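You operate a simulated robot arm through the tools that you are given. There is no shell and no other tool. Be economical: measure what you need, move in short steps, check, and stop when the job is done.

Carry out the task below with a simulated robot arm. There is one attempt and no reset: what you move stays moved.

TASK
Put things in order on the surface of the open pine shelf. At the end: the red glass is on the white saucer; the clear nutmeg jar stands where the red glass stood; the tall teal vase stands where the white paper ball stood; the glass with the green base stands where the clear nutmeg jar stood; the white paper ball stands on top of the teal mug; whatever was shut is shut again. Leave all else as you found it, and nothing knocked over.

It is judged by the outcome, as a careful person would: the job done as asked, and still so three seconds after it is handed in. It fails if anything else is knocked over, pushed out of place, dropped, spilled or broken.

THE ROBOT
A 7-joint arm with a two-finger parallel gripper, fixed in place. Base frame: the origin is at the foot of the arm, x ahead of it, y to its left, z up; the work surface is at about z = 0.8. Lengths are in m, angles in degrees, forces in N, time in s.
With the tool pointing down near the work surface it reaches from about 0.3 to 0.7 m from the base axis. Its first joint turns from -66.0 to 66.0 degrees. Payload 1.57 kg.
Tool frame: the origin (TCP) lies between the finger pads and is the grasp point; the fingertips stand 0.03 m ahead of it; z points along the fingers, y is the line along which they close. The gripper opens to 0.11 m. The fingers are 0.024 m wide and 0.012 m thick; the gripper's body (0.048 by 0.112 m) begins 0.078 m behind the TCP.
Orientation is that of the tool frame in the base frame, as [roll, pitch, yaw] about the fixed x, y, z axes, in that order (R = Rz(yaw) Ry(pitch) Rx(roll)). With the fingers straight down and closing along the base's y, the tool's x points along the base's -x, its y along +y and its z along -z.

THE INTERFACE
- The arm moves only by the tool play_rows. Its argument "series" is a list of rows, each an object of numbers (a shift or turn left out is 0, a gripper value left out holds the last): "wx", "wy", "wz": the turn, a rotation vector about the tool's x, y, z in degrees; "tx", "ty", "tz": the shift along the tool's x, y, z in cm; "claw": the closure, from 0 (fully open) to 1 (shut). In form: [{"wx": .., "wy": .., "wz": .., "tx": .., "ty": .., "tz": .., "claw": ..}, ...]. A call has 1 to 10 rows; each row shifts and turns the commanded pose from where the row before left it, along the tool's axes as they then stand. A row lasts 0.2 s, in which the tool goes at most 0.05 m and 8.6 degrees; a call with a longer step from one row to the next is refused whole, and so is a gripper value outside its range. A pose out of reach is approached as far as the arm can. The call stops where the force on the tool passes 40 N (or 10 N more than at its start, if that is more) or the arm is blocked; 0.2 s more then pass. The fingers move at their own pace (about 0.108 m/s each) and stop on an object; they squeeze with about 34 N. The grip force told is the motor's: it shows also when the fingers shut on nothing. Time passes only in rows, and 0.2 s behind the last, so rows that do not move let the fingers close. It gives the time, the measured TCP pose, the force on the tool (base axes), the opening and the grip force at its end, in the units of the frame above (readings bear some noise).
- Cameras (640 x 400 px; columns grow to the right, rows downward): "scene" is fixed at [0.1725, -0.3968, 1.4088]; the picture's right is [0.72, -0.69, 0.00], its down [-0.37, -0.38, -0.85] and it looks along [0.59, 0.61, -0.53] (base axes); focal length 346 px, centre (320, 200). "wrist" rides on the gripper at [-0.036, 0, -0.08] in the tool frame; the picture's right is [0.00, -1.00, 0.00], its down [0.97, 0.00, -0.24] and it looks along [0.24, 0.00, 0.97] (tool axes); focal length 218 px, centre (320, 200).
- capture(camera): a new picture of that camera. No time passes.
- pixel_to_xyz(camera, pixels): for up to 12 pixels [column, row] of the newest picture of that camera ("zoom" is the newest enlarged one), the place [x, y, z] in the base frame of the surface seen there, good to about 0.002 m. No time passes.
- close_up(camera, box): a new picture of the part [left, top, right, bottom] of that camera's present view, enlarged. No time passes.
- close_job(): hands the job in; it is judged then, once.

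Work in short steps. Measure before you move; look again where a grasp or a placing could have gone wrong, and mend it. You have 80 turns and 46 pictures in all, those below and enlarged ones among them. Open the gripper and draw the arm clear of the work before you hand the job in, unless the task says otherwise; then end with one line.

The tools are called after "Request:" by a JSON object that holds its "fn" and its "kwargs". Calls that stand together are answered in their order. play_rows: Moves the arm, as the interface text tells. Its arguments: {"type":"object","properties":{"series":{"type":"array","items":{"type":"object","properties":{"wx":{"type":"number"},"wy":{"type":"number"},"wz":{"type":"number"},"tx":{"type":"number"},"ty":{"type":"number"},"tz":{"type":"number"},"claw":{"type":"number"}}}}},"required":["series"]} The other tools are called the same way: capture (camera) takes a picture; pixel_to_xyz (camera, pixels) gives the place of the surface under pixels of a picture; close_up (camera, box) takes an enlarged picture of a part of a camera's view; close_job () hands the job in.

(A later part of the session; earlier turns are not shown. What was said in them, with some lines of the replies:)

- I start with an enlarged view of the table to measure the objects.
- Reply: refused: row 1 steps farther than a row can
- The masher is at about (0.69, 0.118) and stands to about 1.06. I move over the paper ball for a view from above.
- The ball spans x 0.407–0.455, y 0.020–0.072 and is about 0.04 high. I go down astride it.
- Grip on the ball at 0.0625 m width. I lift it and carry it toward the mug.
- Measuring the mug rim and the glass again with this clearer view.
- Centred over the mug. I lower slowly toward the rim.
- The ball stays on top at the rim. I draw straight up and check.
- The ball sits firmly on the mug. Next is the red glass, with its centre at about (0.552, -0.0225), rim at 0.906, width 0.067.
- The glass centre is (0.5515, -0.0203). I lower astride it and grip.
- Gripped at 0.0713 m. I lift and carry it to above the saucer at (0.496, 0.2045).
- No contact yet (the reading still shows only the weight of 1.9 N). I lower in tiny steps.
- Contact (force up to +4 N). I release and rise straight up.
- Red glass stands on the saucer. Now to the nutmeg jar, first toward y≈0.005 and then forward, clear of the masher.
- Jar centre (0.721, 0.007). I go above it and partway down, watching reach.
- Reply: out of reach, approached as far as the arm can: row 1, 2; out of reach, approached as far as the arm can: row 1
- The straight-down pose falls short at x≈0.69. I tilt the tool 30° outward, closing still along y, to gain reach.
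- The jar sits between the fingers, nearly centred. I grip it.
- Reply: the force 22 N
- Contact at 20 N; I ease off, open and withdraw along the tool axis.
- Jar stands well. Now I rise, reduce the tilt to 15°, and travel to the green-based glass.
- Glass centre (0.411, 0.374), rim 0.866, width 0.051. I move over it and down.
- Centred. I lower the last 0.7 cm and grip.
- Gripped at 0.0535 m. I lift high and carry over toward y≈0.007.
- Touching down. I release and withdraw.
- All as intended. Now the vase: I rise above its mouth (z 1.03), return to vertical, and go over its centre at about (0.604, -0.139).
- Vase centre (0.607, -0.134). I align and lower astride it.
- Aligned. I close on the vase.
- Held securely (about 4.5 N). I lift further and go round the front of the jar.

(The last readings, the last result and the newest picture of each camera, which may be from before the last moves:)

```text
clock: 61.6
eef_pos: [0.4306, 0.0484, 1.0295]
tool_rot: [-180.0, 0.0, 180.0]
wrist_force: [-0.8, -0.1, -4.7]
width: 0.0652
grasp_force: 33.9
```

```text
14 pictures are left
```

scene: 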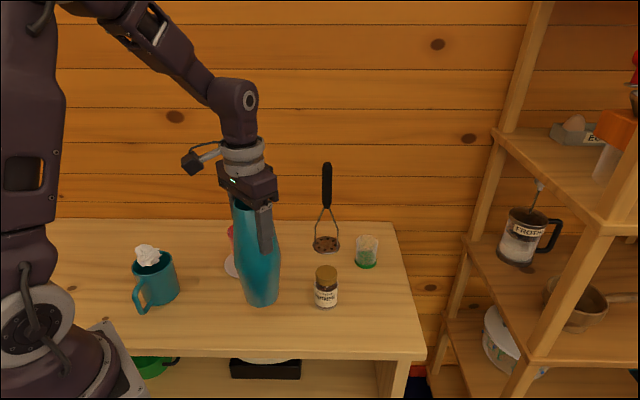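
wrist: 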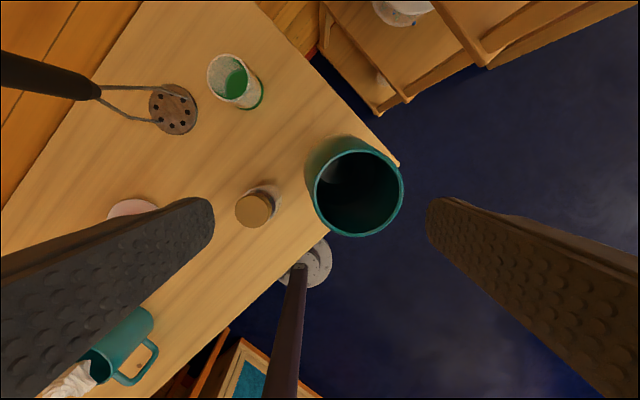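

I lower: 5.6 cm, then tiny steps.

Request:
{"fn": "play_rows", "kwargs": {"series": [{"tz": 2.5}, {"tz": 2}, {"tz": 1}, {"tz": 0.2}, {}]}}

Request:
{"fn": "play_rows", "kwargs": {"series": [{"tz": 0.2}, {}]}}

Request:
{"fn": "close_up", "kwargs": {"camera": "scene", "box": [180, 180, 340, 340]}}

```text
clock: 62.8
eef_pos: [0.4307, 0.0475, 0.9746]
tool_rot: [180.0, 0.0, -180.0]
wrist_force: [-0.8, -0.1, -4.1]
width: 0.0654
grasp_force: 33.7
```

```text
clock: 63.4
eef_pos: [0.4315, 0.0464, 0.9724]
tool_rot: [-180.0, 0.0, -180.0]
wrist_force: [0.1, 0.2, -4.4]
width: 0.0651
grasp_force: 34.3
```

```text
2.50 times, centred on (260, 260) of scene
```

zoom: 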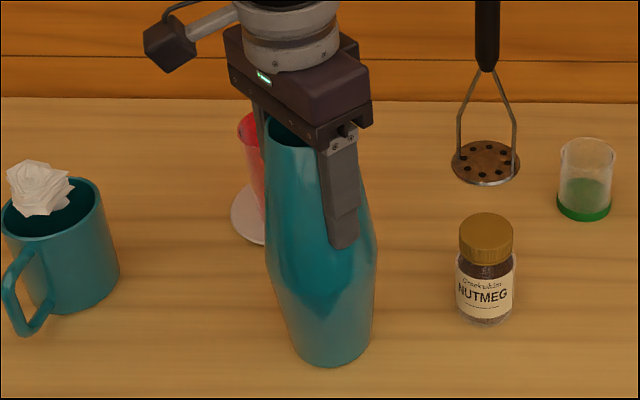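

Request:
{"fn": "play_rows", "kwargs": {"series": [{"tz": 0.15}, {}]}}

Request:
{"fn": "play_rows", "kwargs": {"series": [{"tz": 0.15}, {}]}}

```text
clock: 64.0
eef_pos: [0.4315, 0.0479, 0.9705]
tool_rot: [179.9, 0.1, 179.9]
wrist_force: [-3.9, -1.5, 22.0]
width: 0.0654
grasp_force: 34.5
```

```text
clock: 64.6
eef_pos: [0.4313, 0.0468, 0.9686]
tool_rot: [180.0, 0.2, 180.0]
wrist_force: [-1.7, 3.3, 27.4]
width: 0.0657
grasp_force: 34.3
```

Firm contact. I ease off, open fully, and rise straight up.

Request:
{"fn": "play_rows", "kwargs": {"series": [{"tz": -0.2}, {"claw": 0.3}, {"claw": 0}, {}, {}, {"tz": -3}, {"tz": -4}, {"tz": -4.5}, {"tz": -4.5}, {}]}}

Request:
{"fn": "capture", "kwargs": {"camera": "wrist"}}

Request:
{"fn": "capture", "kwargs": {"camera": "scene"}}

```text
clock: 66.8
eef_pos: [0.432, 0.0479, 1.1329]
tool_rot: [180.0, -0.1, 180.0]
wrist_force: [0.2, -0.6, -0.2]
width: 0.1099
grasp_force: 0.0
```

```text
12 pictures are left
```

wrist: 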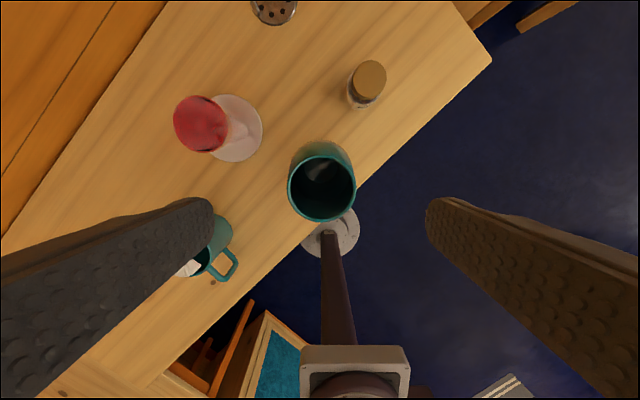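

```text
11 pictures are left
```

scene: 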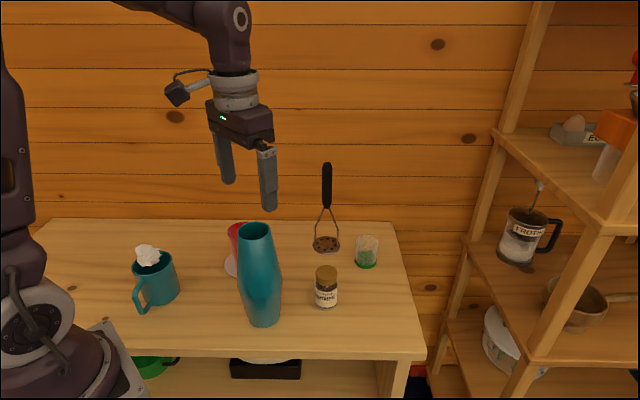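

Everything is upright and in its place, with the gripper open and clear. One last rise, then I hand in.

Request:
{"fn": "play_rows", "kwargs": {"series": [{"tz": -3}, {"tx": 2}, {}]}}

Request:
{"fn": "close_up", "kwargs": {"camera": "scene", "box": [110, 200, 430, 360]}}

```text
clock: 67.6
eef_pos: [0.4119, 0.0485, 1.1608]
tool_rot: [180.0, 0.0, -180.0]
wrist_force: [0.2, 0.9, -0.4]
width: 0.11
grasp_force: 0.1
```

```text
2.00 times, centred on (270, 280) of scene
```

zoom: 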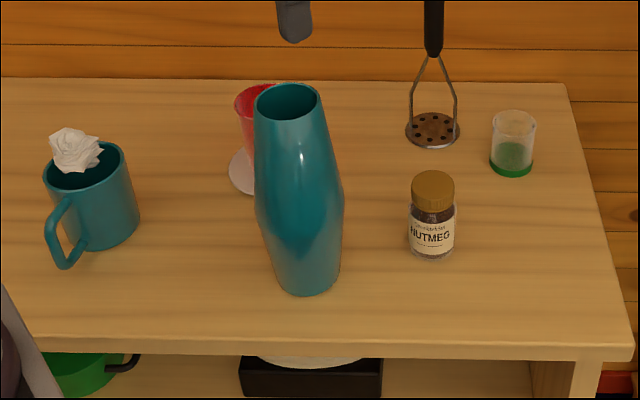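

The final picture shows all five pieces standing as asked.

Request:
{"fn": "close_job", "kwargs": {}}

```text
The job is handed in.
```

The job is handed in: the red glass is on the saucer, the nutmeg jar, vase and green-based glass are in their new places, the paper ball rests on the mug, nothing was knocked over, and I never opened anything that was shut.
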